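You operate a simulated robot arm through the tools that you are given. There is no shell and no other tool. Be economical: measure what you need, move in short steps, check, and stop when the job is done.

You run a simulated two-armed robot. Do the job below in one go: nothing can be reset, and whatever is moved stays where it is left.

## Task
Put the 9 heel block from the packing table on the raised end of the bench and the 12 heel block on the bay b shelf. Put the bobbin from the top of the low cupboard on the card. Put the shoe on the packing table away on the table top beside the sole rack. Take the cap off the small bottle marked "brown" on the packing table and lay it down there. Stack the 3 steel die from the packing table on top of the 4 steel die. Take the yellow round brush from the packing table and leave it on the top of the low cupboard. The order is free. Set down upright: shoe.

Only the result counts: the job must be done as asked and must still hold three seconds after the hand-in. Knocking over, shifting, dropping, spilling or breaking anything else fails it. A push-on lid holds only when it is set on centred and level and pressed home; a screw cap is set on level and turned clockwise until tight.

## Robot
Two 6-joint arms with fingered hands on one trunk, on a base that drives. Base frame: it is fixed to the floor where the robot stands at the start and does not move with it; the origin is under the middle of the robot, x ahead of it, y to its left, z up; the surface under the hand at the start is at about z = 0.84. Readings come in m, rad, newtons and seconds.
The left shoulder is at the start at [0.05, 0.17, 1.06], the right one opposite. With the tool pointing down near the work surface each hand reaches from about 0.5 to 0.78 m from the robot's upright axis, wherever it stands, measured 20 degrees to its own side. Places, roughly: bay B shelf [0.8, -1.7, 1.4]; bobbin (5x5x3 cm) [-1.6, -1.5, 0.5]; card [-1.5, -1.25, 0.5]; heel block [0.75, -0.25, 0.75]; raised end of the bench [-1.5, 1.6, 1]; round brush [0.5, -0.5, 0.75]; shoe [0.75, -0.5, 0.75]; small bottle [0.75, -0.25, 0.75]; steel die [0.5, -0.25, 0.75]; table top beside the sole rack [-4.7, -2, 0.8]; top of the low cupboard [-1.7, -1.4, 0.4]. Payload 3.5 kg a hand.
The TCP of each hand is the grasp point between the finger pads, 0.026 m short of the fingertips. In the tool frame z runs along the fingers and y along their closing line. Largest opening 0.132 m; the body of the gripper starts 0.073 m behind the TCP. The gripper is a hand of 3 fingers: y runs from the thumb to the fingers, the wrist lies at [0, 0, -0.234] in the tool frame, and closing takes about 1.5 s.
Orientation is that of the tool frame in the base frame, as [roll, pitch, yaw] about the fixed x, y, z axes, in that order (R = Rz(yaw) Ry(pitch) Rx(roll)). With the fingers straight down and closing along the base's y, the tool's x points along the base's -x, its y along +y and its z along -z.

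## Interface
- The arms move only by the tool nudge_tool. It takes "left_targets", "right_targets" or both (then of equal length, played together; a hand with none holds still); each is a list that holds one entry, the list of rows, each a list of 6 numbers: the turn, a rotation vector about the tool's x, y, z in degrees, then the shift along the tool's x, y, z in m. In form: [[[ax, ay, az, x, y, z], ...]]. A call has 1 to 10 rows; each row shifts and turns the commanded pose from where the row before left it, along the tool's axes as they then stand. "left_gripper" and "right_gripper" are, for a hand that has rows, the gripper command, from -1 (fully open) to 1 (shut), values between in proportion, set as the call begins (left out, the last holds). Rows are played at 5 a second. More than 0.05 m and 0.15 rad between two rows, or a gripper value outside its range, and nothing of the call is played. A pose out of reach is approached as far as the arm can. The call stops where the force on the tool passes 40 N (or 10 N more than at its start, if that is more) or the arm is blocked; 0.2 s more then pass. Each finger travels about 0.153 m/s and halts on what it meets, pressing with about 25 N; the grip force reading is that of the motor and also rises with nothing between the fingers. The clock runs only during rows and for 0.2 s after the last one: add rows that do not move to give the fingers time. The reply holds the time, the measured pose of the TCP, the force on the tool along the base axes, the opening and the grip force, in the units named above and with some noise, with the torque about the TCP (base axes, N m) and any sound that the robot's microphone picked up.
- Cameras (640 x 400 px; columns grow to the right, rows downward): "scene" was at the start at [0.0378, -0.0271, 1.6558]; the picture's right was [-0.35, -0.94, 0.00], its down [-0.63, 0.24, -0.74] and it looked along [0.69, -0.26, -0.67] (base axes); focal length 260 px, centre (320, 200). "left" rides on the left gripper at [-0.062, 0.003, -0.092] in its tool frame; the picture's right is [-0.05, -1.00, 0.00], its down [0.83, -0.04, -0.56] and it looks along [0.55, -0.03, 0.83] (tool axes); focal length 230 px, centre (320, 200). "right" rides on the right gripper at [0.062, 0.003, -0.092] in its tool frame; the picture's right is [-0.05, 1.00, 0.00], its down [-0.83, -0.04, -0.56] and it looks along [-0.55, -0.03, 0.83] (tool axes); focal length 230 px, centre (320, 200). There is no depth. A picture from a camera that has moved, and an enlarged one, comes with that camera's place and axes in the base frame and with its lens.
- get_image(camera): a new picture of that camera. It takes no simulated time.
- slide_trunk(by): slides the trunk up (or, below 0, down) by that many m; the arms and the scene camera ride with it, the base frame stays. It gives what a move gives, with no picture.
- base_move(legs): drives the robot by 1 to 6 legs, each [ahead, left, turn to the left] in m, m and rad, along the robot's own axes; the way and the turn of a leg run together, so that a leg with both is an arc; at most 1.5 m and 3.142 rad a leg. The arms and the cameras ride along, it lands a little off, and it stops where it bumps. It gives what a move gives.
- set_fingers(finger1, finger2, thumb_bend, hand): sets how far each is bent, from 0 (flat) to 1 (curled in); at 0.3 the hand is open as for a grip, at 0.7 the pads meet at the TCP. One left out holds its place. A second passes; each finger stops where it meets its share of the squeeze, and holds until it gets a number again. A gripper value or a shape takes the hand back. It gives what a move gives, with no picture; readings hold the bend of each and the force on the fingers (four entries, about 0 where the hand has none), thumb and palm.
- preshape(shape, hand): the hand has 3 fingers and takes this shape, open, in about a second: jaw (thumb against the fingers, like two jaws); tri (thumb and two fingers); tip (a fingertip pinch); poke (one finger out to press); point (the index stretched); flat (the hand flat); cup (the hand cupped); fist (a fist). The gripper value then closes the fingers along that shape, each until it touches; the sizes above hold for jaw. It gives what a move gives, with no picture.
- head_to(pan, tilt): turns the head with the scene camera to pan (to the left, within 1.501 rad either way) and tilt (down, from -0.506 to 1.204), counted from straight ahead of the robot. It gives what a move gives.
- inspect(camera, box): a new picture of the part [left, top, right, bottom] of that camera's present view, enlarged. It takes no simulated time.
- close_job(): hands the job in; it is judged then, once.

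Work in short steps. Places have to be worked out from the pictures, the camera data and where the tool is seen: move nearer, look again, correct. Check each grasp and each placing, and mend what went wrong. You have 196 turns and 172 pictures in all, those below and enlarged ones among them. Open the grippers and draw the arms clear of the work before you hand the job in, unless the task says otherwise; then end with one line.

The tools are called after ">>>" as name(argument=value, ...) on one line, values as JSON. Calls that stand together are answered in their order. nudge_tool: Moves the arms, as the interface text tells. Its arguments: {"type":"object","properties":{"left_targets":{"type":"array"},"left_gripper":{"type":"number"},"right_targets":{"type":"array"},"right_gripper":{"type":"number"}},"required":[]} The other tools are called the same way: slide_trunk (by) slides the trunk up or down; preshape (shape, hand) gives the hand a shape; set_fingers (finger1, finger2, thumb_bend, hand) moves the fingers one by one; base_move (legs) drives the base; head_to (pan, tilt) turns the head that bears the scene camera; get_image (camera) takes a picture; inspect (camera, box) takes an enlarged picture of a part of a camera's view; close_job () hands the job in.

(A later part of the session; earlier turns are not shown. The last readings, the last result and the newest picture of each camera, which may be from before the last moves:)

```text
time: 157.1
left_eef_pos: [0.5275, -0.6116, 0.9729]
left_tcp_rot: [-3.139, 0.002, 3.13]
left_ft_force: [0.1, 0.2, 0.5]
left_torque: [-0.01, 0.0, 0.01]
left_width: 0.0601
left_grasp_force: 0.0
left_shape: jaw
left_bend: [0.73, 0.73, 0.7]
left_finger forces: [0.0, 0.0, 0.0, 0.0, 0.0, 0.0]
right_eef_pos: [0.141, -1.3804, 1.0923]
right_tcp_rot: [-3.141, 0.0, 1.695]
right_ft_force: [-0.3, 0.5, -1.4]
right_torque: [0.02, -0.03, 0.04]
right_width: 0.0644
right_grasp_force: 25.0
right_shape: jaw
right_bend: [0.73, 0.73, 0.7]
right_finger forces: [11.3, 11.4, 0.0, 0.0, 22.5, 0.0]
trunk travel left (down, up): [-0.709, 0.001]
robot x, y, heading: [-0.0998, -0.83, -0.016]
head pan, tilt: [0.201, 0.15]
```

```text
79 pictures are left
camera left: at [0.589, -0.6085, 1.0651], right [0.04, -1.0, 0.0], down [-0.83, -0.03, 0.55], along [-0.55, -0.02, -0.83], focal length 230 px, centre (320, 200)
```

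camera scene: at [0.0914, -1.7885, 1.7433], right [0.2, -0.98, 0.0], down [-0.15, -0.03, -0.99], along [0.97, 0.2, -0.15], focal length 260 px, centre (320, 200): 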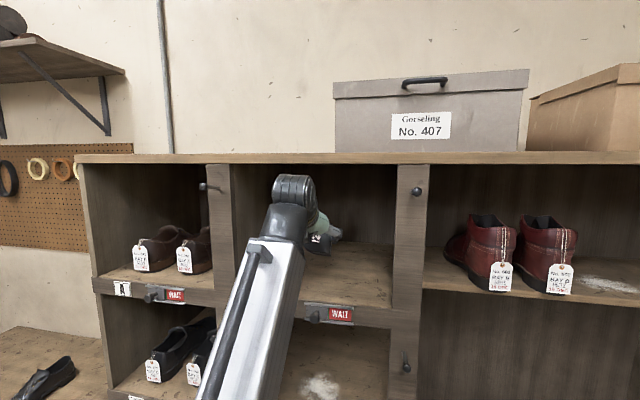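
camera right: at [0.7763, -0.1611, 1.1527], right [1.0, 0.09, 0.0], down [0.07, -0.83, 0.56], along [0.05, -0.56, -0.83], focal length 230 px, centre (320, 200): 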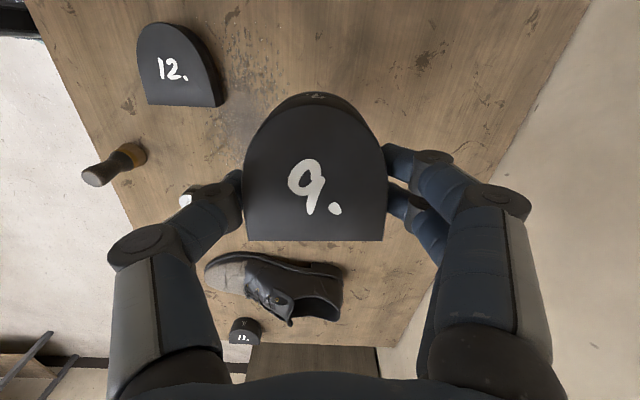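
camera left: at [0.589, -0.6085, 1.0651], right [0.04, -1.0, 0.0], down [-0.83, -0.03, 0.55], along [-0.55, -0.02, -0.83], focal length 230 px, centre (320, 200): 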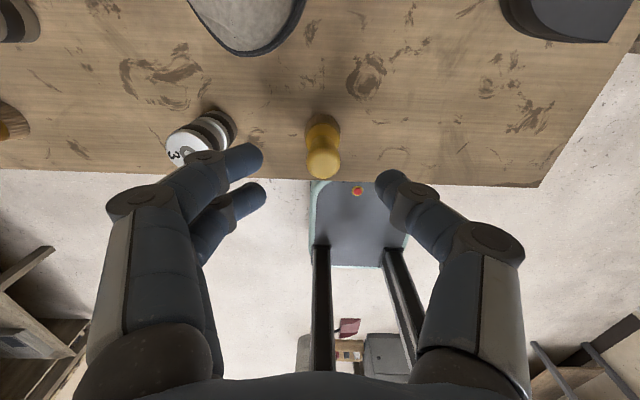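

Aligned. Descend to z≈0.897, clear of the dies, and close.

>>> nudge_tool(left_targets=[[[0, 0, 0, 0.002, 0, 0.025], [0, 0, 0, 0, 0, 0.025], [0, 0, 0, 0, 0, 0.025], [0, 0, 0, 0, 0, 0]]])

>>> get_image(camera="left")

>>> nudge_tool(left_targets=[[[0, 0, 0, 0, 0, 0], [0, 0, 0, 0, 0, 0], [0, 0, 0, 0, 0, 0], [0, 0, 0, 0, 0, 0], [0, 0, 0, 0, 0, -0.02], [0, 0, 0, 0, 0, -0.03], [0, 0, 0, 0, 0, -0.04], [0, 0, 0, 0, 0, -0.04], [0, 0, 0, 0, 0, -0.04], [0, 0, 0, 0, 0, -0.04]]], left_gripper=1)

>>> get_image(camera="left")

```text
time: 158.1
left_eef_pos: [0.5266, -0.611, 0.8973]
left_tcp_rot: [-3.141, 0.003, 3.13]
left_ft_force: [-0.5, 0.4, 0.0]
left_torque: [-0.01, 0.01, 0.01]
left_width: 0.0603
left_grasp_force: 0.1
left_shape: jaw
left_bend: [0.73, 0.73, 0.7]
left_finger forces: [0.0, 0.0, 0.0, 0.0, 0.0, 0.0]
right_eef_pos: [0.1418, -1.3807, 1.0922]
right_tcp_rot: [-3.141, 0.002, 1.695]
right_ft_force: [0.1, -0.7, -1.6]
right_torque: [0.03, 0.0, 0.02]
right_width: 0.0642
right_grasp_force: 25.2
right_shape: jaw
right_bend: [0.73, 0.73, 0.7]
right_finger forces: [11.2, 11.4, 0.0, 0.0, 22.5, 0.1]
trunk travel left (down, up): [-0.709, 0.001]
robot x, y, heading: [-0.103, -0.8295, -0.018]
head pan, tilt: [0.201, 0.15]
```

```text
78 pictures are left
camera left: at [0.5874, -0.6083, 0.989], right [0.04, -1.0, 0.0], down [-0.83, -0.03, 0.55], along [-0.55, -0.02, -0.83], focal length 230 px, centre (320, 200)
```

left: 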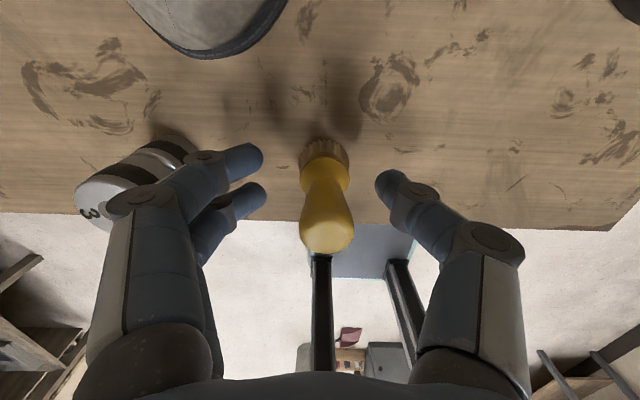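

```text
time: 160.3
left_eef_pos: [0.5262, -0.6114, 1.1065]
left_tcp_rot: [-3.139, 0.002, 3.132]
left_ft_force: [0.0, 0.0, -0.4]
left_torque: [0.06, -0.04, -0.06]
left_width: 0.0035
left_grasp_force: 24.8
left_shape: jaw
left_bend: [0.67, 0.71, 0.7]
left_finger forces: [0.0, 15.3, 0.1, 0.1, 20.9, 0.0]
right_eef_pos: [0.1421, -1.3802, 1.0926]
right_tcp_rot: [-3.14, 0.001, 1.694]
right_ft_force: [0.6, 0.0, -1.5]
right_torque: [0.03, 0.02, -0.02]
right_width: 0.0643
right_grasp_force: 25.4
right_shape: jaw
right_bend: [0.73, 0.73, 0.7]
right_finger forces: [11.2, 11.4, 0.0, 0.1, 22.4, 0.1]
trunk travel left (down, up): [-0.709, 0.001]
robot x, y, heading: [-0.1048, -0.8258, -0.015]
head pan, tilt: [0.201, 0.15]
```

```text
77 pictures are left
camera left: at [0.5871, -0.6081, 1.1985], right [0.04, -1.0, 0.0], down [-0.83, -0.03, 0.55], along [-0.55, -0.02, -0.83], focal length 230 px, centre (320, 200)
```

left: 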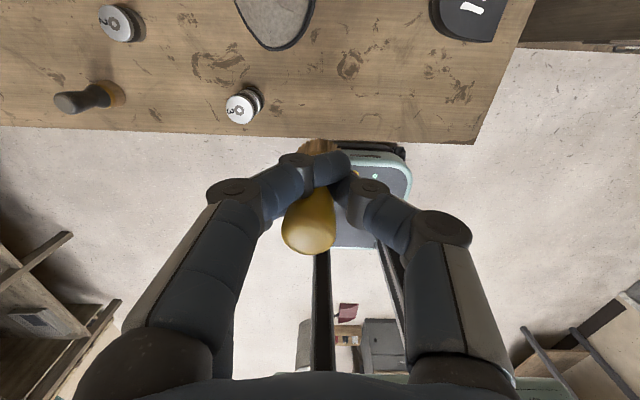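

The brush is lifted (held at its waist by thumb and one finger). I back away, turn right 90° and look toward the low cupboard.

>>> base_move(legs=[[-0.5, 0, 0], [0, 0, -1.5708]])

>>> head_to(pan=-0.9, tilt=0.5)

>>> get_image(camera="scene")

```text
time: 167.2
left_eef_pos: [-0.3944, -1.4493, 1.1061]
left_tcp_rot: [-3.14, 0.003, 1.555]
left_ft_force: [-0.1, 0.3, -0.6]
left_torque: [0.0, 0.0, 0.0]
left_width: 0.0035
left_grasp_force: 25.0
left_shape: jaw
left_bend: [0.67, 0.71, 0.71]
left_finger forces: [0.0, 15.4, 0.0, 0.0, 21.2, 0.1]
right_eef_pos: [-1.1615, -1.0626, 1.0933]
right_tcp_rot: [-3.14, 0.001, 0.119]
right_ft_force: [-0.5, 0.3, -1.6]
right_torque: [0.05, 0.01, 0.0]
right_width: 0.0643
right_grasp_force: 24.9
right_shape: jaw
right_bend: [0.73, 0.73, 0.7]
right_finger forces: [11.1, 11.2, 0.0, 0.0, 22.1, 0.1]
trunk travel left (down, up): [-0.709, 0.001]
robot x, y, heading: [-0.6114, -0.8221, -1.592]
head pan, tilt: [0.201, 0.15]
```

```text
time: 168.5
left_eef_pos: [-0.3925, -1.4489, 1.1069]
left_tcp_rot: [-3.139, 0.001, 1.554]
left_ft_force: [-0.6, -0.3, -0.6]
left_torque: [-0.02, -0.01, -0.02]
left_width: 0.0036
left_grasp_force: 24.9
left_shape: jaw
left_bend: [0.67, 0.71, 0.71]
left_finger forces: [0.1, 15.4, 0.0, 0.0, 21.2, 0.0]
right_eef_pos: [-1.16, -1.0613, 1.093]
right_tcp_rot: [3.141, 0.002, 0.12]
right_ft_force: [0.0, 0.7, -2.0]
right_torque: [-0.01, -0.02, -0.01]
right_width: 0.064
right_grasp_force: 25.1
right_shape: jaw
right_bend: [0.73, 0.73, 0.7]
right_finger forces: [11.1, 11.2, 0.1, 0.1, 22.2, 0.0]
trunk travel left (down, up): [-0.709, 0.001]
robot x, y, heading: [-0.6091, -0.8212, -1.592]
head pan, tilt: [-0.901, 0.499]
```

```text
76 pictures are left
camera scene: at [-0.6793, -0.8353, 1.711], right [-0.61, 0.8, 0.0], down [0.38, 0.29, -0.88], along [-0.7, -0.53, -0.48], focal length 260 px, centre (320, 200)
```

scene: 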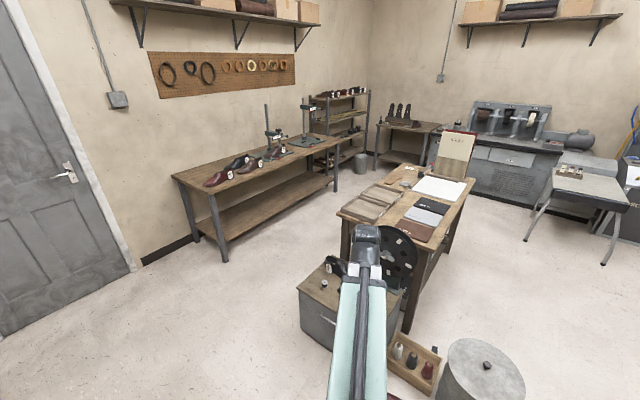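

The cupboard is in front, partly hidden by the right arm. I zoom in.

>>> inspect(camera="scene", box=[280, 220, 460, 390])

```text
2.35 times, centred on (370, 305) of scene
camera zoom: at [-0.6793, -0.8353, 1.711], right [-0.61, 0.8, 0.0], down [0.38, 0.29, -0.88], along [-0.7, -0.53, -0.48], focal length 612 px, centre (202, -47)
```

zoom: 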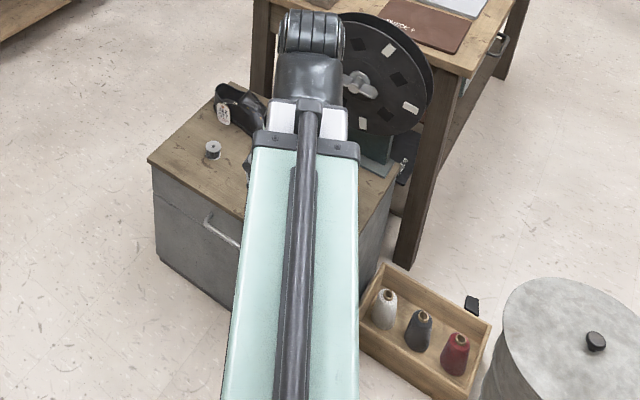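

Cupboard top spans x −1.88…−1.50, y −1.64…−1.07 at z≈0.48; the bobbin is near (-1.61,-1.51). I turn to face −x and drive in front of it.

>>> base_move(legs=[[0, 0, -1.55], [0, 0.58, 0], [0.3, 0, 0]])

>>> head_to(pan=0.0, tilt=0.9)

>>> get_image(camera="scene")

```text
time: 177.2
left_eef_pos: [-1.521, -1.637, 1.1053]
left_tcp_rot: [-3.14, 0.0, 0.013]
left_ft_force: [0.0, -0.2, -0.9]
left_torque: [0.0, -0.02, 0.0]
left_width: 0.0036
left_grasp_force: 25.1
left_shape: jaw
left_bend: [0.67, 0.71, 0.71]
left_finger forces: [0.1, 15.4, 0.0, 0.0, 21.4, 0.1]
right_eef_pos: [-1.1583, -0.8583, 1.0926]
right_tcp_rot: [-3.139, 0.001, -1.421]
right_ft_force: [-0.3, -0.1, -1.8]
right_torque: [-0.03, 0.01, -0.02]
right_width: 0.0638
right_grasp_force: 25.1
right_shape: jaw
right_bend: [0.73, 0.73, 0.7]
right_finger forces: [11.0, 11.2, 0.0, 0.0, 22.1, 0.0]
trunk travel left (down, up): [-0.709, 0.001]
robot x, y, heading: [-0.901, -1.4054, -3.124]
head pan, tilt: [-0.901, 0.499]
```

```text
time: 178.4
left_eef_pos: [-1.5203, -1.6369, 1.1061]
left_tcp_rot: [3.141, 0.003, 0.014]
left_ft_force: [-0.3, -0.1, -0.4]
left_torque: [0.01, -0.01, 0.01]
left_width: 0.0038
left_grasp_force: 24.2
left_shape: jaw
left_bend: [0.67, 0.71, 0.71]
left_finger forces: [0.0, 15.5, 0.0, 0.0, 21.4, 0.0]
right_eef_pos: [-1.1564, -0.8573, 1.092]
right_tcp_rot: [-3.141, 0.003, -1.42]
right_ft_force: [1.0, -0.4, -0.9]
right_torque: [0.03, 0.0, -0.01]
right_width: 0.0636
right_grasp_force: 25.5
right_shape: jaw
right_bend: [0.73, 0.73, 0.7]
right_finger forces: [11.1, 11.1, 0.0, 0.0, 22.1, 0.1]
trunk travel left (down, up): [-0.709, 0.001]
robot x, y, heading: [-0.9035, -1.4013, -3.13]
head pan, tilt: [0.0, 0.901]
```

```text
74 pictures are left
camera scene: at [-0.9358, -1.4013, 1.6771], right [-0.01, 1.0, 0.0], down [0.78, 0.01, -0.62], along [-0.62, -0.01, -0.78], focal length 260 px, centre (320, 200)
```

scene: 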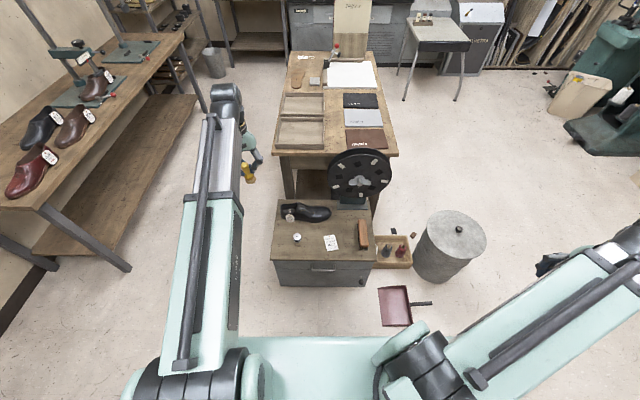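

>>> inspect(camera="scene", box=[255, 180, 395, 290])

```text
3.64 times, centred on (325, 235) of scene
camera zoom: at [-0.9358, -1.4013, 1.6771], right [-0.01, 1.0, 0.0], down [0.78, 0.01, -0.62], along [-0.62, -0.01, -0.78], focal length 945 px, centre (302, 73)
```

zoom: 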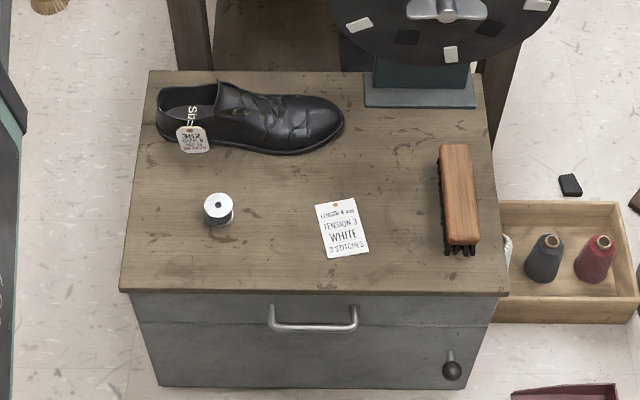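

Everything is visible: bobbin (-1.645,-1.534), card (-1.624,-1.352), top at z≈0.44. I drive 6 cm closer, lower the trunk by 0.40 and bring the brush over the free spot between bobbin and card (-1.61,-1.449).

>>> base_move(legs=[[0.06, 0, 0]])

>>> slide_trunk(by=-0.4)

>>> get_image(camera="left")

```text
time: 179.3
left_eef_pos: [-1.5811, -1.6362, 1.1045]
left_tcp_rot: [-3.141, 0.002, 0.015]
left_ft_force: [-0.3, -0.6, -0.7]
left_torque: [-0.02, -0.03, -0.01]
left_width: 0.0036
left_grasp_force: 25.3
left_shape: jaw
left_bend: [0.67, 0.71, 0.71]
left_finger forces: [0.0, 15.4, 0.1, 0.0, 21.4, 0.1]
right_eef_pos: [-1.2185, -0.8584, 1.0922]
right_tcp_rot: [-3.139, 0.004, -1.423]
right_ft_force: [-0.9, -0.7, -1.7]
right_torque: [0.01, -0.01, -0.02]
right_width: 0.064
right_grasp_force: 25.2
right_shape: jaw
right_bend: [0.73, 0.73, 0.7]
right_finger forces: [11.2, 11.3, 0.0, 0.0, 22.1, 0.0]
trunk travel left (down, up): [-0.709, 0.001]
robot x, y, heading: [-0.96, -1.4045, -3.139]
head pan, tilt: [0.0, 0.901]
```

```text
time: 183.2
left_eef_pos: [-1.5788, -1.637, 0.7062]
left_tcp_rot: [3.141, 0.001, 0.013]
left_ft_force: [0.4, -0.1, 0.0]
left_torque: [-0.01, 0.01, 0.01]
left_width: 0.0038
left_grasp_force: 24.5
left_shape: jaw
left_bend: [0.67, 0.71, 0.71]
left_finger forces: [0.1, 15.4, 0.0, 0.1, 21.5, 0.1]
right_eef_pos: [-1.2163, -0.8589, 0.6934]
right_tcp_rot: [-3.141, 0.0, -1.422]
right_ft_force: [-0.4, -0.3, -1.2]
right_torque: [0.02, 0.02, -0.03]
right_width: 0.0639
right_grasp_force: 24.9
right_shape: jaw
right_bend: [0.73, 0.73, 0.7]
right_finger forces: [11.1, 11.2, 0.0, 0.0, 22.1, 0.0]
trunk travel left (down, up): [-0.309, 0.401]
robot x, y, heading: [-0.9606, -1.405, -3.132]
head pan, tilt: [0.0, 0.901]
```

```text
72 pictures are left
camera left: at [-1.6404, -1.6407, 0.7981], right [-0.07, 1.0, 0.0], down [0.83, 0.05, 0.55], along [0.55, 0.04, -0.83], focal length 230 px, centre (320, 200)
```

left: 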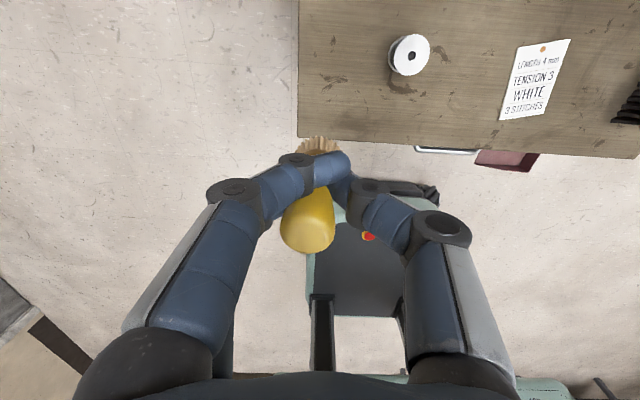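

Bobbin and card positions confirmed. I carry the brush to (-1.61,-1.445) and lower to z≈0.52.

>>> nudge_tool(left_targets=[[[0, 0, 0, -0.006, -0.0384, 0], [0, 0, 0, -0.006, -0.0384, 0], [0, 0, 0, -0.006, -0.0384, 0], [0, 0, 0, -0.006, -0.0384, 0], [0, 0, 0, -0.006, -0.0384, 0], [0, 0, 0, 0, 0, 0.045], [0, 0, 0, 0, 0, 0.045], [0, 0, 0, 0, 0, 0.045], [0, 0, 0, 0, 0, 0.045], [0, 0, 0, 0, 0, 0]]])

>>> get_image(camera="left")

>>> inspect(camera="scene", box=[240, 180, 400, 300])

```text
time: 185.3
left_eef_pos: [-1.6135, -1.4476, 0.527]
left_tcp_rot: [-3.14, 0.002, 0.013]
left_ft_force: [0.2, -0.9, -0.8]
left_torque: [-0.02, -0.01, -0.01]
left_width: 0.0037
left_grasp_force: 25.2
left_shape: jaw
left_bend: [0.67, 0.71, 0.71]
left_finger forces: [0.1, 15.4, 0.0, 0.1, 21.7, 0.0]
right_eef_pos: [-1.2161, -0.8581, 0.6917]
right_tcp_rot: [3.141, 0.0, -1.423]
right_ft_force: [0.0, 0.6, -1.2]
right_torque: [0.0, 0.0, -0.01]
right_width: 0.0636
right_grasp_force: 25.4
right_shape: jaw
right_bend: [0.73, 0.73, 0.7]
right_finger forces: [11.1, 11.2, 0.0, 0.0, 22.1, 0.0]
trunk travel left (down, up): [-0.309, 0.401]
robot x, y, heading: [-0.9605, -1.4029, -3.127]
head pan, tilt: [0.0, 0.901]
```

```text
71 pictures are left
camera left: at [-1.6749, -1.4503, 0.6184], right [-0.07, 1.0, 0.0], down [0.83, 0.05, 0.55], along [0.55, 0.04, -0.83], focal length 230 px, centre (320, 200)
```

left: 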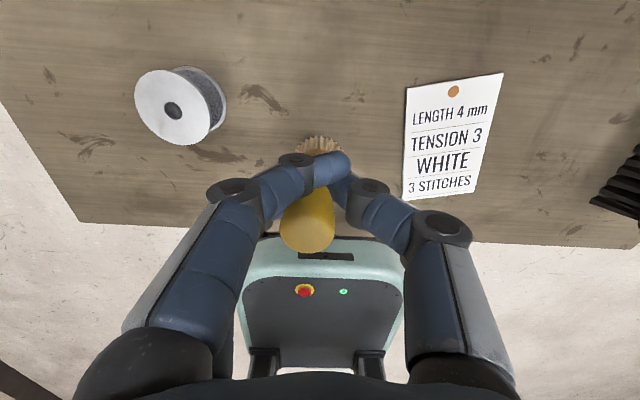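

```text
3.33 times, centred on (320, 240) of scene
camera zoom: at [-0.9948, -1.402, 1.2771], right [-0.01, 1.0, 0.0], down [0.78, 0.01, -0.62], along [-0.62, -0.01, -0.78], focal length 867 px, centre (320, 67)
```

zoom: 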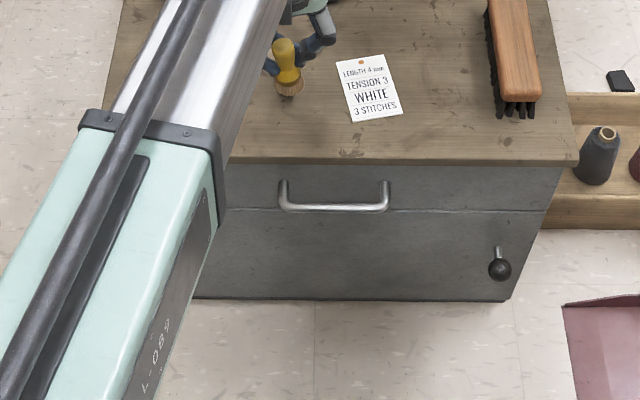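

The brush hangs nearly vertical over clear wood. Lower slowly to contact.

>>> nudge_tool(left_targets=[[[0, 0, 0, 0, 0, 0.01], [0, 0, 0, 0, 0, 0.005], [0, 0, 0, 0, 0, 0.003], [0, 0, 0, 0, 0, 0.003], [0, 0, 0, 0, 0, 0.003], [0, 0, 0, 0, 0, 0.003], [0, 0, 0, 0, 0, 0]]])

```text
time: 186.9
left_eef_pos: [-1.6139, -1.4449, 0.5061]
left_tcp_rot: [-3.138, 0.009, 0.013]
left_ft_force: [2.2, 1.3, 22.2]
left_torque: [-0.33, -0.23, 0.02]
left_width: 0.0064
left_grasp_force: 25.3
left_shape: jaw
left_bend: [0.67, 0.73, 0.72]
left_finger forces: [0.0, 23.5, 0.0, 0.0, 26.9, 0.0]
right_eef_pos: [-1.2141, -0.859, 0.6929]
right_tcp_rot: [3.141, 0.001, -1.421]
right_ft_force: [0.0, 0.9, -0.9]
right_torque: [-0.02, 0.02, 0.03]
right_width: 0.0636
right_grasp_force: 25.1
right_shape: jaw
right_bend: [0.73, 0.73, 0.7]
right_finger forces: [11.1, 11.2, 0.0, 0.1, 22.1, 0.0]
trunk travel left (down, up): [-0.309, 0.401]
robot x, y, heading: [-0.9601, -1.4033, -3.13]
head pan, tilt: [0.0, 0.901]
stopped in row 7 (left hand): the force on the tool passed its limit at 41 N (the readings are from after the stop); the commanded pose is now the measured one
```

Firm contact. I release to a small opening and check how the brush stands.

>>> nudge_tool(left_targets=[[[0, 0, 0, 0, 0, 0], [0, 0, 0, 0, 0, 0], [0, 0, 0, 0, 0, 0]]], left_gripper=0.2)

>>> get_image(camera="left")

```text
time: 187.7
left_eef_pos: [-1.6125, -1.4445, 0.5014]
left_tcp_rot: [-3.139, 0.005, 0.015]
left_ft_force: [-0.8, -0.2, 0.7]
left_torque: [0.0, -0.01, -0.03]
left_width: 0.0524
left_grasp_force: 0.1
left_shape: jaw
left_bend: [0.73, 0.73, 0.7]
left_finger forces: [0.0, 0.0, 0.0, 0.0, 0.0, 0.0]
right_eef_pos: [-1.2146, -0.8588, 0.6933]
right_tcp_rot: [-3.14, 0.002, -1.424]
right_ft_force: [0.3, -0.5, -2.0]
right_torque: [-0.01, 0.0, 0.05]
right_width: 0.064
right_grasp_force: 25.0
right_shape: jaw
right_bend: [0.73, 0.73, 0.7]
right_finger forces: [11.0, 11.2, 0.0, 0.0, 22.2, 0.1]
trunk travel left (down, up): [-0.309, 0.401]
robot x, y, heading: [-0.9591, -1.404, -3.133]
head pan, tilt: [0.0, 0.901]
```

```text
69 pictures are left
camera left: at [-1.6747, -1.4484, 0.5939], right [-0.07, 1.0, 0.0], down [0.83, 0.05, 0.55], along [0.55, 0.04, -0.83], focal length 230 px, centre (320, 200)
```

left: 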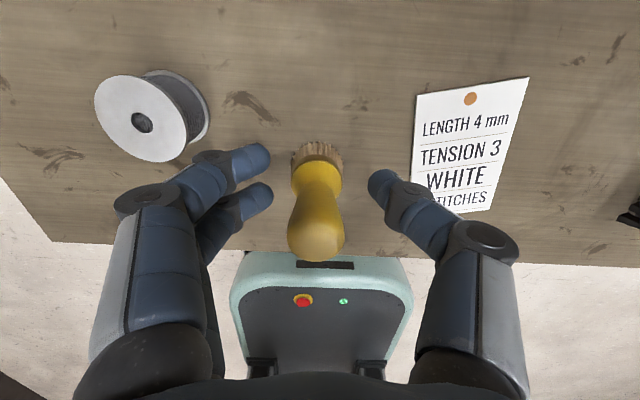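

The brush stands upright. I rise and move over the bobbin.

>>> nudge_tool(left_targets=[[[0, 0, 0, 0, 0, -0.03], [0, 0, 0, 0, 0, -0.045], [0, 0, 0, 0, 0, -0.045], [0, 0, 0, 0, 0, -0.03], [0, 0, 0, -0.015, 0.044, 0], [0, 0, 0, -0.014, 0.044, 0], [0, 0, 0, 0, 0, 0.04], [0, 0, 0, 0, 0, 0.04], [0, 0, 0, 0, 0, 0]]])

>>> nudge_tool(left_targets=[[[0, 0, 0, 0, 0, 0], [0, 0, 0, 0, 0, 0], [0, 0, 0, 0, 0, 0]]], left_gripper=-0.3)

>>> get_image(camera="left")

```text
time: 189.7
left_eef_pos: [-1.6402, -1.5348, 0.5719]
left_tcp_rot: [-3.141, 0.008, 0.014]
left_ft_force: [0.8, 0.1, 0.1]
left_torque: [0.02, -0.02, -0.01]
left_width: 0.0525
left_grasp_force: 0.1
left_shape: jaw
left_bend: [0.73, 0.73, 0.7]
left_finger forces: [0.0, 0.0, 0.1, 0.0, 0.0, 0.0]
right_eef_pos: [-1.2143, -0.8583, 0.6923]
right_tcp_rot: [3.141, 0.001, -1.423]
right_ft_force: [0.2, -0.8, -1.5]
right_torque: [-0.03, 0.02, 0.02]
right_width: 0.0639
right_grasp_force: 25.0
right_shape: jaw
right_bend: [0.73, 0.73, 0.7]
right_finger forces: [11.1, 11.2, 0.1, 0.0, 22.0, 0.1]
trunk travel left (down, up): [-0.309, 0.401]
robot x, y, heading: [-0.9613, -1.4036, -3.135]
head pan, tilt: [0.0, 0.901]
```

```text
time: 190.5
left_eef_pos: [-1.6402, -1.5346, 0.5725]
left_tcp_rot: [-3.14, 0.007, 0.015]
left_ft_force: [0.4, -0.5, -0.8]
left_torque: [-0.03, -0.01, 0.01]
left_width: 0.0853
left_grasp_force: 0.1
left_shape: jaw
left_bend: [0.7, 0.7, 0.68]
left_finger forces: [0.0, 0.1, 0.0, 0.0, 0.0, 0.1]
right_eef_pos: [-1.214, -0.8572, 0.6917]
right_tcp_rot: [3.14, 0.002, -1.422]
right_ft_force: [-0.2, -0.3, -2.1]
right_torque: [-0.01, -0.01, 0.02]
right_width: 0.0637
right_grasp_force: 25.2
right_shape: jaw
right_bend: [0.73, 0.73, 0.7]
right_finger forces: [11.1, 11.2, 0.0, 0.1, 22.2, 0.0]
trunk travel left (down, up): [-0.309, 0.401]
robot x, y, heading: [-0.9579, -1.4055, -3.127]
head pan, tilt: [0.0, 0.901]
```

```text
68 pictures are left
camera left: at [-1.7013, -1.5381, 0.6644], right [-0.07, 1.0, 0.0], down [0.83, 0.05, 0.55], along [0.55, 0.04, -0.84], focal length 230 px, centre (320, 200)
```

left: 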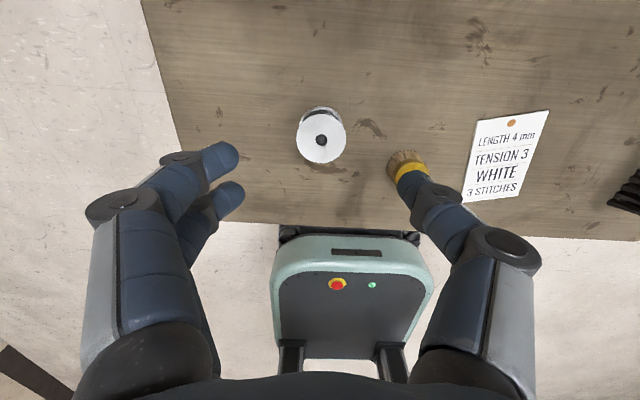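

The thumb side is close to the brush, so I turn the hand 40° (thumb away from it), narrow the opening and recheck.

>>> nudge_tool(left_targets=[[[0, 0, 0, 0.0045, -0.003, 0], [0, 0, -8, 0, 0, 0], [0, 0, -8, 0, 0, 0], [0, 0, -8, 0, 0, 0], [0, 0, -8, 0, 0, 0], [0, 0, -8, 0, 0, 0], [0, 0, 0, 0, 0, 0.03], [0, 0, 0, 0, 0, 0]]], left_gripper=-0.1)

>>> get_image(camera="left")

```text
time: 192.3
left_eef_pos: [-1.6355, -1.5301, 0.5413]
left_tcp_rot: [-3.136, 0.003, 0.712]
left_ft_force: [-0.2, -0.3, -0.5]
left_torque: [0.01, -0.02, 0.0]
left_width: 0.0732
left_grasp_force: 0.1
left_shape: jaw
left_bend: [0.72, 0.72, 0.7]
left_finger forces: [0.0, 0.1, 0.1, 0.1, 0.0, 0.0]
right_eef_pos: [-1.214, -0.858, 0.6914]
right_tcp_rot: [-3.141, 0.002, -1.422]
right_ft_force: [0.2, 0.3, -0.5]
right_torque: [-0.02, 0.02, -0.01]
right_width: 0.0637
right_grasp_force: 25.0
right_shape: jaw
right_bend: [0.73, 0.73, 0.7]
right_finger forces: [11.1, 11.2, 0.0, 0.0, 22.1, 0.0]
trunk travel left (down, up): [-0.309, 0.401]
robot x, y, heading: [-0.9582, -1.4069, -3.133]
head pan, tilt: [0.0, 0.901]
```

```text
67 pictures are left
camera left: at [-1.6803, -1.5727, 0.6335], right [-0.69, 0.72, 0.01], down [0.6, 0.57, 0.55], along [0.4, 0.39, -0.83], focal length 230 px, centre (320, 200)
```

left: 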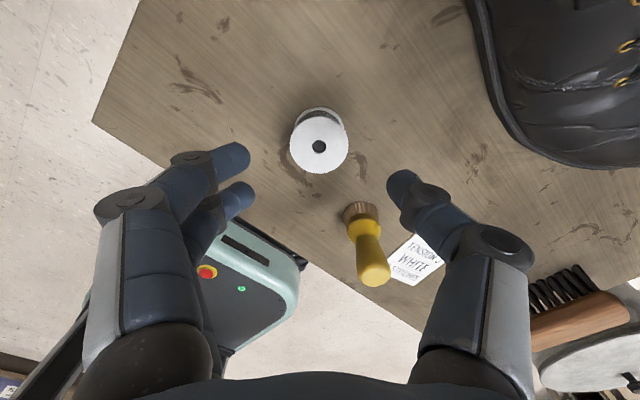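

Bobbin is centred. Descend to z≈0.479 and close.

>>> nudge_tool(left_targets=[[[0, 0, 0, 0, 0, 0.025], [0, 0, 0, 0, 0, 0.025], [0, 0, 0, 0, 0, 0.012], [0, 0, 0, 0, 0, 0]]])

>>> nudge_tool(left_targets=[[[0, 0, 0, 0, 0, 0], [0, 0, 0, 0, 0, 0], [0, 0, 0, 0, 0, 0], [0, 0, 0, 0, 0, 0]]], left_gripper=1)

>>> get_image(camera="left")

```text
time: 193.3
left_eef_pos: [-1.6376, -1.5313, 0.4808]
left_tcp_rot: [-3.135, 0.004, 0.711]
left_ft_force: [-0.1, -0.6, 0.4]
left_torque: [0.01, 0.02, 0.0]
left_width: 0.0731
left_grasp_force: 0.0
left_shape: jaw
left_bend: [0.72, 0.72, 0.7]
left_finger forces: [0.0, 0.1, 0.1, 0.0, 0.1, 0.0]
right_eef_pos: [-1.2142, -0.8578, 0.6934]
right_tcp_rot: [-3.141, 0.001, -1.423]
right_ft_force: [-0.5, 0.7, -1.7]
right_torque: [0.01, 0.0, 0.01]
right_width: 0.0636
right_grasp_force: 24.7
right_shape: jaw
right_bend: [0.73, 0.73, 0.7]
right_finger forces: [11.2, 11.2, 0.0, 0.0, 22.1, 0.0]
trunk travel left (down, up): [-0.309, 0.401]
robot x, y, heading: [-0.9612, -1.3993, -3.13]
head pan, tilt: [0.0, 0.901]
```

```text
time: 194.3
left_eef_pos: [-1.6369, -1.5301, 0.4806]
left_tcp_rot: [-3.136, 0.003, 0.713]
left_ft_force: [-0.2, -1.0, -0.1]
left_torque: [0.02, -0.03, 0.01]
left_width: 0.0319
left_grasp_force: 24.8
left_shape: jaw
left_bend: [0.73, 0.73, 0.7]
left_finger forces: [11.3, 11.5, 0.0, 0.1, 22.7, 0.0]
right_eef_pos: [-1.2148, -0.8575, 0.6926]
right_tcp_rot: [-3.141, 0.002, -1.422]
right_ft_force: [0.2, -0.5, -1.8]
right_torque: [-0.01, 0.0, -0.01]
right_width: 0.0636
right_grasp_force: 24.7
right_shape: jaw
right_bend: [0.73, 0.73, 0.7]
right_finger forces: [11.1, 11.2, 0.1, 0.0, 22.1, 0.0]
trunk travel left (down, up): [-0.309, 0.401]
robot x, y, heading: [-0.9555, -1.402, -3.13]
head pan, tilt: [0.0, 0.901]
```

```text
66 pictures are left
camera left: at [-1.6815, -1.5732, 0.5718], right [-0.69, 0.72, 0.01], down [0.6, 0.57, 0.55], along [0.4, 0.39, -0.83], focal length 230 px, centre (320, 200)
```

left: 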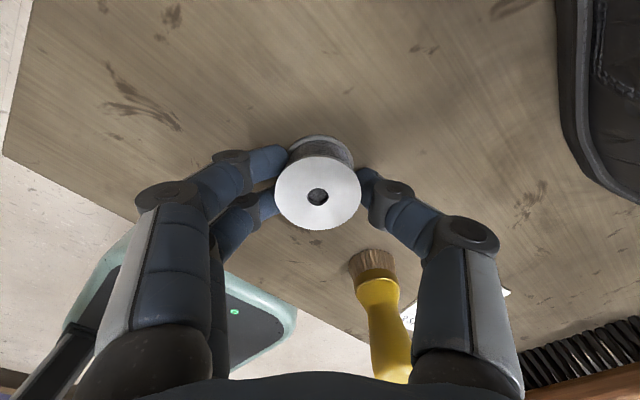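

Bobbin held. Lift it over the brush and bring it above the card centre (-1.623,-1.343).

>>> nudge_tool(left_targets=[[[0, 0, 0, 0, 0, -0.03], [0, 0, 0, 0, 0, -0.045], [0, 0, 0, 0, 0, -0.045], [0, 0, 0, 0, 0, -0.04], [0, 0, 0, 0.0332, -0.0331, 0], [0, 0, 0, 0.0332, -0.0331, 0], [0, 0, 0, 0.0332, -0.0331, 0], [0, 0, 0, 0.0332, -0.0331, 0], [0, 0, 0, 0, 0, 0.04], [0, 0, 0, 0, 0, 0]]])

>>> get_image(camera="left")

>>> inspect(camera="scene", box=[240, 180, 400, 300])

```text
time: 196.5
left_eef_pos: [-1.6208, -1.3444, 0.6002]
left_tcp_rot: [-3.135, 0.004, 0.712]
left_ft_force: [-0.7, 0.0, -0.3]
left_torque: [0.02, 0.01, 0.02]
left_width: 0.0317
left_grasp_force: 25.6
left_shape: jaw
left_bend: [0.73, 0.73, 0.7]
left_finger forces: [11.5, 11.6, 0.0, 0.0, 22.6, 0.1]
right_eef_pos: [-1.215, -0.8579, 0.6917]
right_tcp_rot: [3.141, 0.001, -1.423]
right_ft_force: [-0.7, -1.0, -1.6]
right_torque: [-0.04, -0.01, 0.0]
right_width: 0.064
right_grasp_force: 25.1
right_shape: jaw
right_bend: [0.73, 0.73, 0.7]
right_finger forces: [11.1, 11.2, 0.0, 0.0, 22.1, 0.0]
trunk travel left (down, up): [-0.309, 0.401]
robot x, y, heading: [-0.9605, -1.3995, -3.135]
head pan, tilt: [0.0, 0.901]
```

```text
65 pictures are left
camera left: at [-1.6657, -1.3866, 0.6917], right [-0.69, 0.72, 0.01], down [0.6, 0.57, 0.55], along [0.4, 0.39, -0.83], focal length 230 px, centre (320, 200)
```

left: 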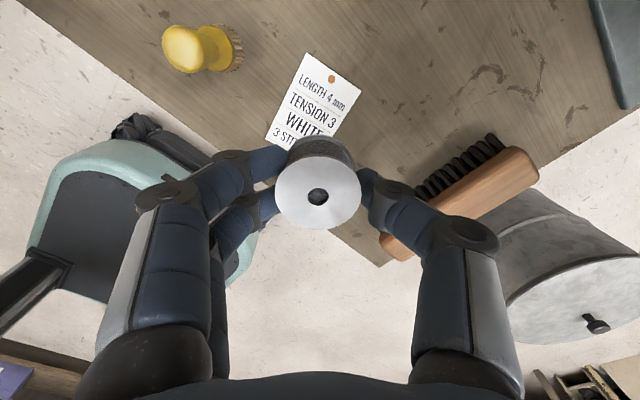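

```text
3.33 times, centred on (320, 240) of scene
camera zoom: at [-0.9948, -1.402, 1.2771], right [-0.01, 1.0, 0.0], down [0.78, 0.01, -0.62], along [-0.62, -0.01, -0.78], focal length 867 px, centre (320, 67)
```

zoom: 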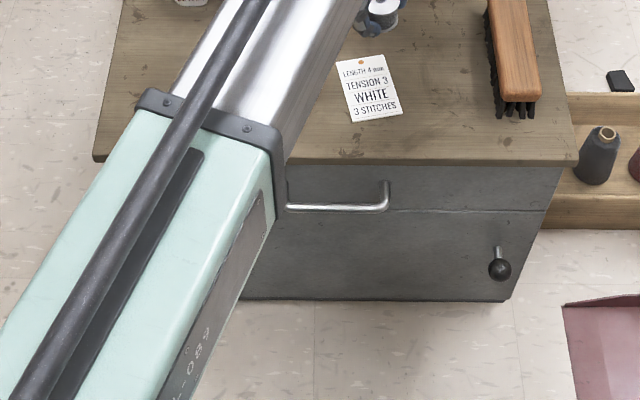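

Card centre is (-1.623,-1.349). Small correction and lower to contact.

>>> nudge_tool(left_targets=[[[0, 0, 0, -0.005, 0.0025, 0.02], [0, 0, 0, 0, 0, 0.04], [0, 0, 0, 0, 0, 0.035], [0, 0, 0, 0, 0, 0.015], [0, 0, 0, 0, 0, 0.005], [0, 0, 0, 0, 0, 0.003], [0, 0, 0, 0, 0, 0.003], [0, 0, 0, 0, 0, 0]]])

>>> get_image(camera="left")

```text
time: 198.3
left_eef_pos: [-1.6245, -1.3482, 0.4809]
left_tcp_rot: [-3.133, 0.005, 0.711]
left_ft_force: [1.0, -0.2, 18.2]
left_torque: [-0.05, -0.04, 0.03]
left_width: 0.0321
left_grasp_force: 25.2
left_shape: jaw
left_bend: [0.74, 0.73, 0.7]
left_finger forces: [14.0, 14.4, 0.0, 0.0, 27.1, 0.0]
right_eef_pos: [-1.2144, -0.8577, 0.6936]
right_tcp_rot: [3.138, 0.001, -1.423]
right_ft_force: [-0.5, 0.4, -2.0]
right_torque: [0.0, 0.0, 0.01]
right_width: 0.0639
right_grasp_force: 24.2
right_shape: jaw
right_bend: [0.73, 0.73, 0.7]
right_finger forces: [11.2, 11.3, 0.1, 0.1, 22.1, 0.1]
trunk travel left (down, up): [-0.309, 0.401]
robot x, y, heading: [-0.961, -1.4034, -3.129]
head pan, tilt: [0.0, 0.901]
```

```text
63 pictures are left
camera left: at [-1.6677, -1.3903, 0.573], right [-0.69, 0.72, 0.01], down [0.61, 0.57, 0.55], along [0.39, 0.39, -0.83], focal length 230 px, centre (320, 200)
```

left: 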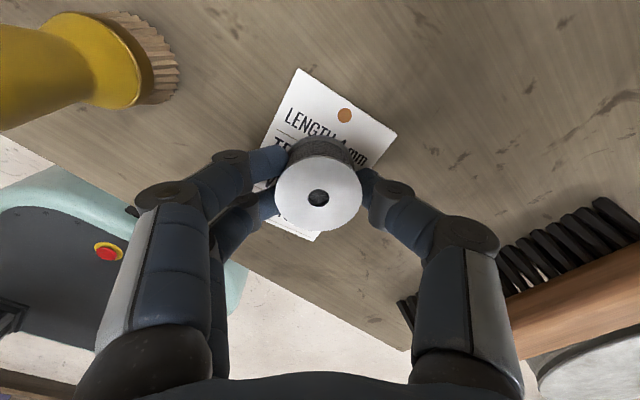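

The bobbin sits on the card. Relieve, open moderately and rise.

>>> nudge_tool(left_targets=[[[0, 0, 0, 0, 0, -0.001], [0, 0, 0, 0, 0, 0], [0, 0, 0, 0, 0, 0], [0, 0, 0, 0, 0, -0.02], [0, 0, 0, 0, 0, -0.04], [0, 0, 0, 0, 0, -0.04], [0, 0, 0, 0, 0, -0.04], [0, 0, 0, 0, 0, -0.04]]], left_gripper=-0.05)

>>> get_image(camera="left")

```text
time: 200.1
left_eef_pos: [-1.6226, -1.3502, 0.6618]
left_tcp_rot: [-3.137, 0.004, 0.712]
left_ft_force: [-0.1, -1.1, -0.4]
left_torque: [0.04, 0.02, 0.01]
left_width: 0.0686
left_grasp_force: 0.1
left_shape: jaw
left_bend: [0.72, 0.72, 0.7]
left_finger forces: [0.0, 0.0, 0.1, 0.1, 0.0, 0.0]
right_eef_pos: [-1.2152, -0.8589, 0.6925]
right_tcp_rot: [-3.141, 0.001, -1.422]
right_ft_force: [-0.4, 0.4, -2.3]
right_torque: [0.01, -0.01, -0.04]
right_width: 0.0637
right_grasp_force: 24.9
right_shape: jaw
right_bend: [0.73, 0.73, 0.7]
right_finger forces: [11.1, 11.1, 0.1, 0.1, 22.2, 0.1]
trunk travel left (down, up): [-0.309, 0.401]
robot x, y, heading: [-0.9598, -1.4022, -3.131]
head pan, tilt: [0.0, 0.901]
```

```text
62 pictures are left
camera left: at [-1.6671, -1.3925, 0.7541], right [-0.69, 0.72, 0.01], down [0.6, 0.57, 0.55], along [0.4, 0.39, -0.83], focal length 230 px, centre (320, 200)
```

left: 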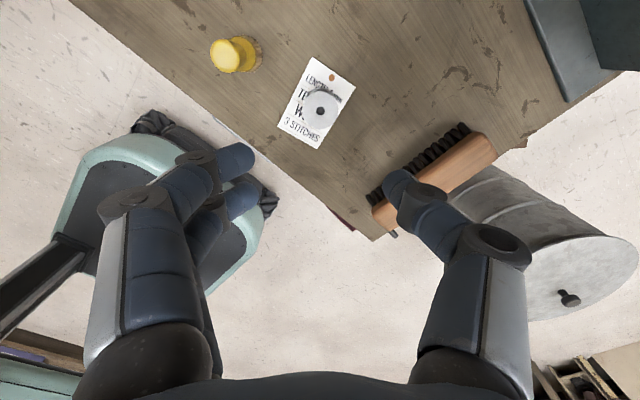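

Bobbin is on the card, brush stands. I straighten the left hand, raise the trunk, back off, turn to face +y and look for the bench.

>>> nudge_tool(left_targets=[[[0, 0, 8, 0, 0, -0.02], [0, 0, 8, 0, 0, -0.02], [0, 0, 8, 0, 0, 0], [0, 0, 8, 0, 0, 0], [0, 0, 8, 0, 0, 0]]])

>>> slide_trunk(by=0.4)

>>> base_move(legs=[[-0.4, 0, 0], [0, 0, -1.57]])

>>> head_to(pan=0.35, tilt=0.25)

>>> get_image(camera="scene")

```text
time: 201.3
left_eef_pos: [-1.6248, -1.349, 0.7006]
left_tcp_rot: [-3.139, 0.007, 0.009]
left_ft_force: [-0.5, -0.1, -0.2]
left_torque: [-0.02, -0.01, -0.01]
left_width: 0.0685
left_grasp_force: 0.1
left_shape: jaw
left_bend: [0.72, 0.72, 0.7]
left_finger forces: [0.1, 0.0, 0.1, 0.0, 0.0, 0.0]
right_eef_pos: [-1.2153, -0.8577, 0.6921]
right_tcp_rot: [-3.141, 0.003, -1.423]
right_ft_force: [0.7, -0.1, -2.0]
right_torque: [-0.02, -0.01, 0.02]
right_width: 0.064
right_grasp_force: 25.4
right_shape: jaw
right_bend: [0.73, 0.73, 0.7]
right_finger forces: [11.1, 11.2, 0.1, 0.0, 22.1, 0.0]
trunk travel left (down, up): [-0.309, 0.401]
robot x, y, heading: [-0.958, -1.4048, -3.127]
head pan, tilt: [0.0, 0.901]
```

```text
time: 205.1
left_eef_pos: [-1.6238, -1.3492, 1.1004]
left_tcp_rot: [-3.14, 0.006, 0.015]
left_ft_force: [-0.5, 0.0, -0.2]
left_torque: [0.02, 0.02, 0.02]
left_width: 0.0688
left_grasp_force: 0.0
left_shape: jaw
left_bend: [0.72, 0.72, 0.7]
left_finger forces: [0.1, 0.1, 0.0, 0.0, 0.0, 0.0]
right_eef_pos: [-1.2148, -0.8575, 1.0922]
right_tcp_rot: [-3.141, 0.002, -1.422]
right_ft_force: [0.8, -0.7, -1.1]
right_torque: [0.0, -0.02, 0.0]
right_width: 0.0638
right_grasp_force: 24.8
right_shape: jaw
right_bend: [0.73, 0.73, 0.7]
right_finger forces: [11.1, 11.2, 0.0, 0.0, 22.1, 0.0]
trunk travel left (down, up): [-0.709, 0.001]
robot x, y, heading: [-0.9569, -1.4042, -3.129]
head pan, tilt: [0.0, 0.901]
```

```text
time: 211.4
left_eef_pos: [-0.5102, -0.7343, 1.1011]
left_tcp_rot: [-3.139, 0.007, -1.55]
left_ft_force: [0.1, 0.5, -0.3]
left_torque: [0.0, -0.02, 0.04]
left_width: 0.0686
left_grasp_force: 0.1
left_shape: jaw
left_bend: [0.72, 0.72, 0.7]
left_finger forces: [0.0, 0.1, 0.0, 0.0, 0.0, 0.0]
right_eef_pos: [-0.0171, -1.1408, 1.0918]
right_tcp_rot: [3.141, 0.002, -2.986]
right_ft_force: [0.0, 0.5, -1.4]
right_torque: [-0.03, 0.01, -0.01]
right_width: 0.0636
right_grasp_force: 25.1
right_shape: jaw
right_bend: [0.73, 0.73, 0.7]
right_finger forces: [11.0, 11.1, 0.0, 0.0, 21.9, 0.0]
trunk travel left (down, up): [-0.709, 0.001]
robot x, y, heading: [-0.5632, -1.3993, 1.583]
head pan, tilt: [0.0, 0.901]
```

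```text
time: 212.4
left_eef_pos: [-0.5103, -0.7352, 1.1002]
left_tcp_rot: [-3.141, 0.006, -1.554]
left_ft_force: [-0.9, -0.7, 0.1]
left_torque: [0.02, 0.02, -0.01]
left_width: 0.0687
left_grasp_force: 0.0
left_shape: jaw
left_bend: [0.72, 0.72, 0.7]
left_finger forces: [0.0, 0.1, 0.0, 0.0, 0.0, 0.1]
right_eef_pos: [-0.0163, -1.1421, 1.0915]
right_tcp_rot: [3.14, 0.001, -2.988]
right_ft_force: [-0.3, 0.6, -0.9]
right_torque: [-0.03, 0.03, -0.01]
right_width: 0.0636
right_grasp_force: 25.1
right_shape: jaw
right_bend: [0.73, 0.73, 0.7]
right_finger forces: [11.0, 11.1, 0.0, 0.0, 21.9, 0.0]
trunk travel left (down, up): [-0.709, 0.001]
robot x, y, heading: [-0.5624, -1.3981, 1.589]
head pan, tilt: [0.351, 0.25]
```

```text
61 pictures are left
camera scene: at [-0.5942, -1.3506, 1.734], right [0.93, 0.36, 0.0], down [0.09, -0.23, -0.97], along [-0.35, 0.9, -0.25], focal length 260 px, centre (320, 200)
```

scene: 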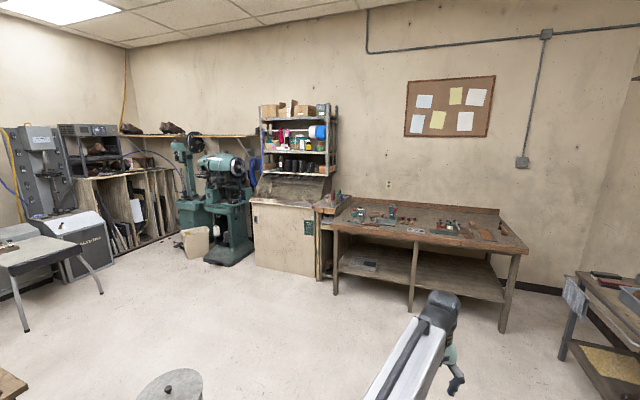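

The bench is along the far wall; its raised end seems to be at the left. Zoom in.

>>> inspect(camera="scene", box=[290, 170, 430, 290])

```text
3.33 times, centred on (360, 230) of scene
camera zoom: at [-0.5942, -1.3506, 1.734], right [0.93, 0.36, 0.0], down [0.09, -0.23, -0.97], along [-0.35, 0.9, -0.25], focal length 867 px, centre (187, 100)
```

zoom: 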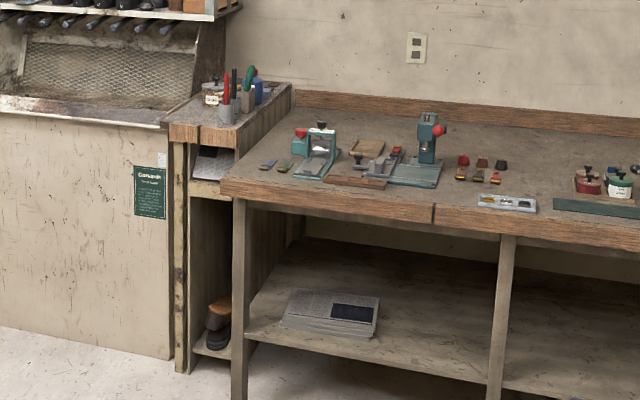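

The raised end is the small high surface at the bench's left. I drive closer to measure it.

>>> base_move(legs=[[1.45, 0, 0], [0.2, 0, 0], [0, 0.85, 0]])

>>> head_to(pan=0.0, tilt=0.45)

>>> get_image(camera="scene")

```text
time: 225.0
left_eef_pos: [-1.4191, 0.8994, 1.0999]
left_tcp_rot: [-3.139, 0.009, -1.536]
left_ft_force: [-0.3, 0.7, -0.5]
left_torque: [0.0, 0.0, -0.02]
left_width: 0.0687
left_grasp_force: 0.1
left_shape: jaw
left_bend: [0.72, 0.72, 0.7]
left_finger forces: [0.0, 0.0, 0.0, 0.0, 0.0, 0.1]
right_eef_pos: [-0.9185, 0.5022, 1.0925]
right_tcp_rot: [-3.141, 0.003, -2.972]
right_ft_force: [-0.1, -1.1, -2.6]
right_torque: [-0.02, 0.01, 0.03]
right_width: 0.0635
right_grasp_force: 24.7
right_shape: jaw
right_bend: [0.73, 0.73, 0.7]
right_finger forces: [11.1, 11.2, 0.1, 0.0, 22.0, 0.0]
trunk travel left (down, up): [-0.709, 0.001]
robot x, y, heading: [-1.4566, 0.2307, 1.6]
head pan, tilt: [0.351, 0.25]
```

```text
time: 225.8
left_eef_pos: [-1.4174, 0.8994, 1.1004]
left_tcp_rot: [-3.14, 0.007, -1.534]
left_ft_force: [0.5, 0.5, -1.2]
left_torque: [0.04, -0.02, 0.01]
left_width: 0.0689
left_grasp_force: 0.2
left_shape: jaw
left_bend: [0.72, 0.72, 0.7]
left_finger forces: [0.0, 0.0, 0.0, 0.0, 0.1, 0.0]
right_eef_pos: [-0.9172, 0.5018, 1.0927]
right_tcp_rot: [3.14, 0.003, -2.971]
right_ft_force: [0.9, 0.2, -0.5]
right_torque: [-0.03, 0.0, 0.03]
right_width: 0.0636
right_grasp_force: 24.9
right_shape: jaw
right_bend: [0.73, 0.73, 0.7]
right_finger forces: [11.1, 11.2, 0.0, 0.1, 22.1, 0.1]
trunk travel left (down, up): [-0.709, 0.001]
robot x, y, heading: [-1.4568, 0.2328, 1.605]
head pan, tilt: [0.0, 0.45]
```

```text
59 pictures are left
camera scene: at [-1.4598, 0.2874, 1.7155], right [1.0, 0.03, 0.0], down [0.01, -0.43, -0.9], along [-0.03, 0.9, -0.43], focal length 260 px, centre (320, 200)
```

scene: 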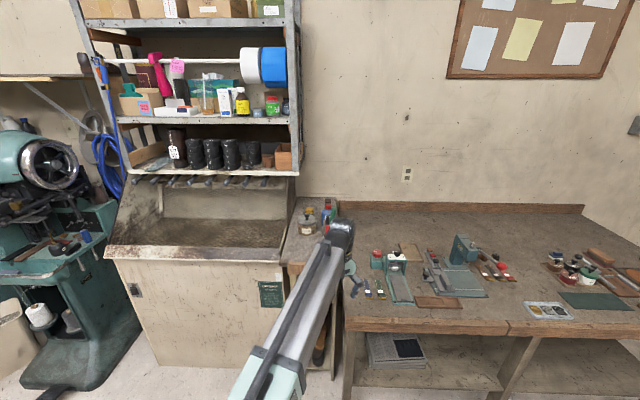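

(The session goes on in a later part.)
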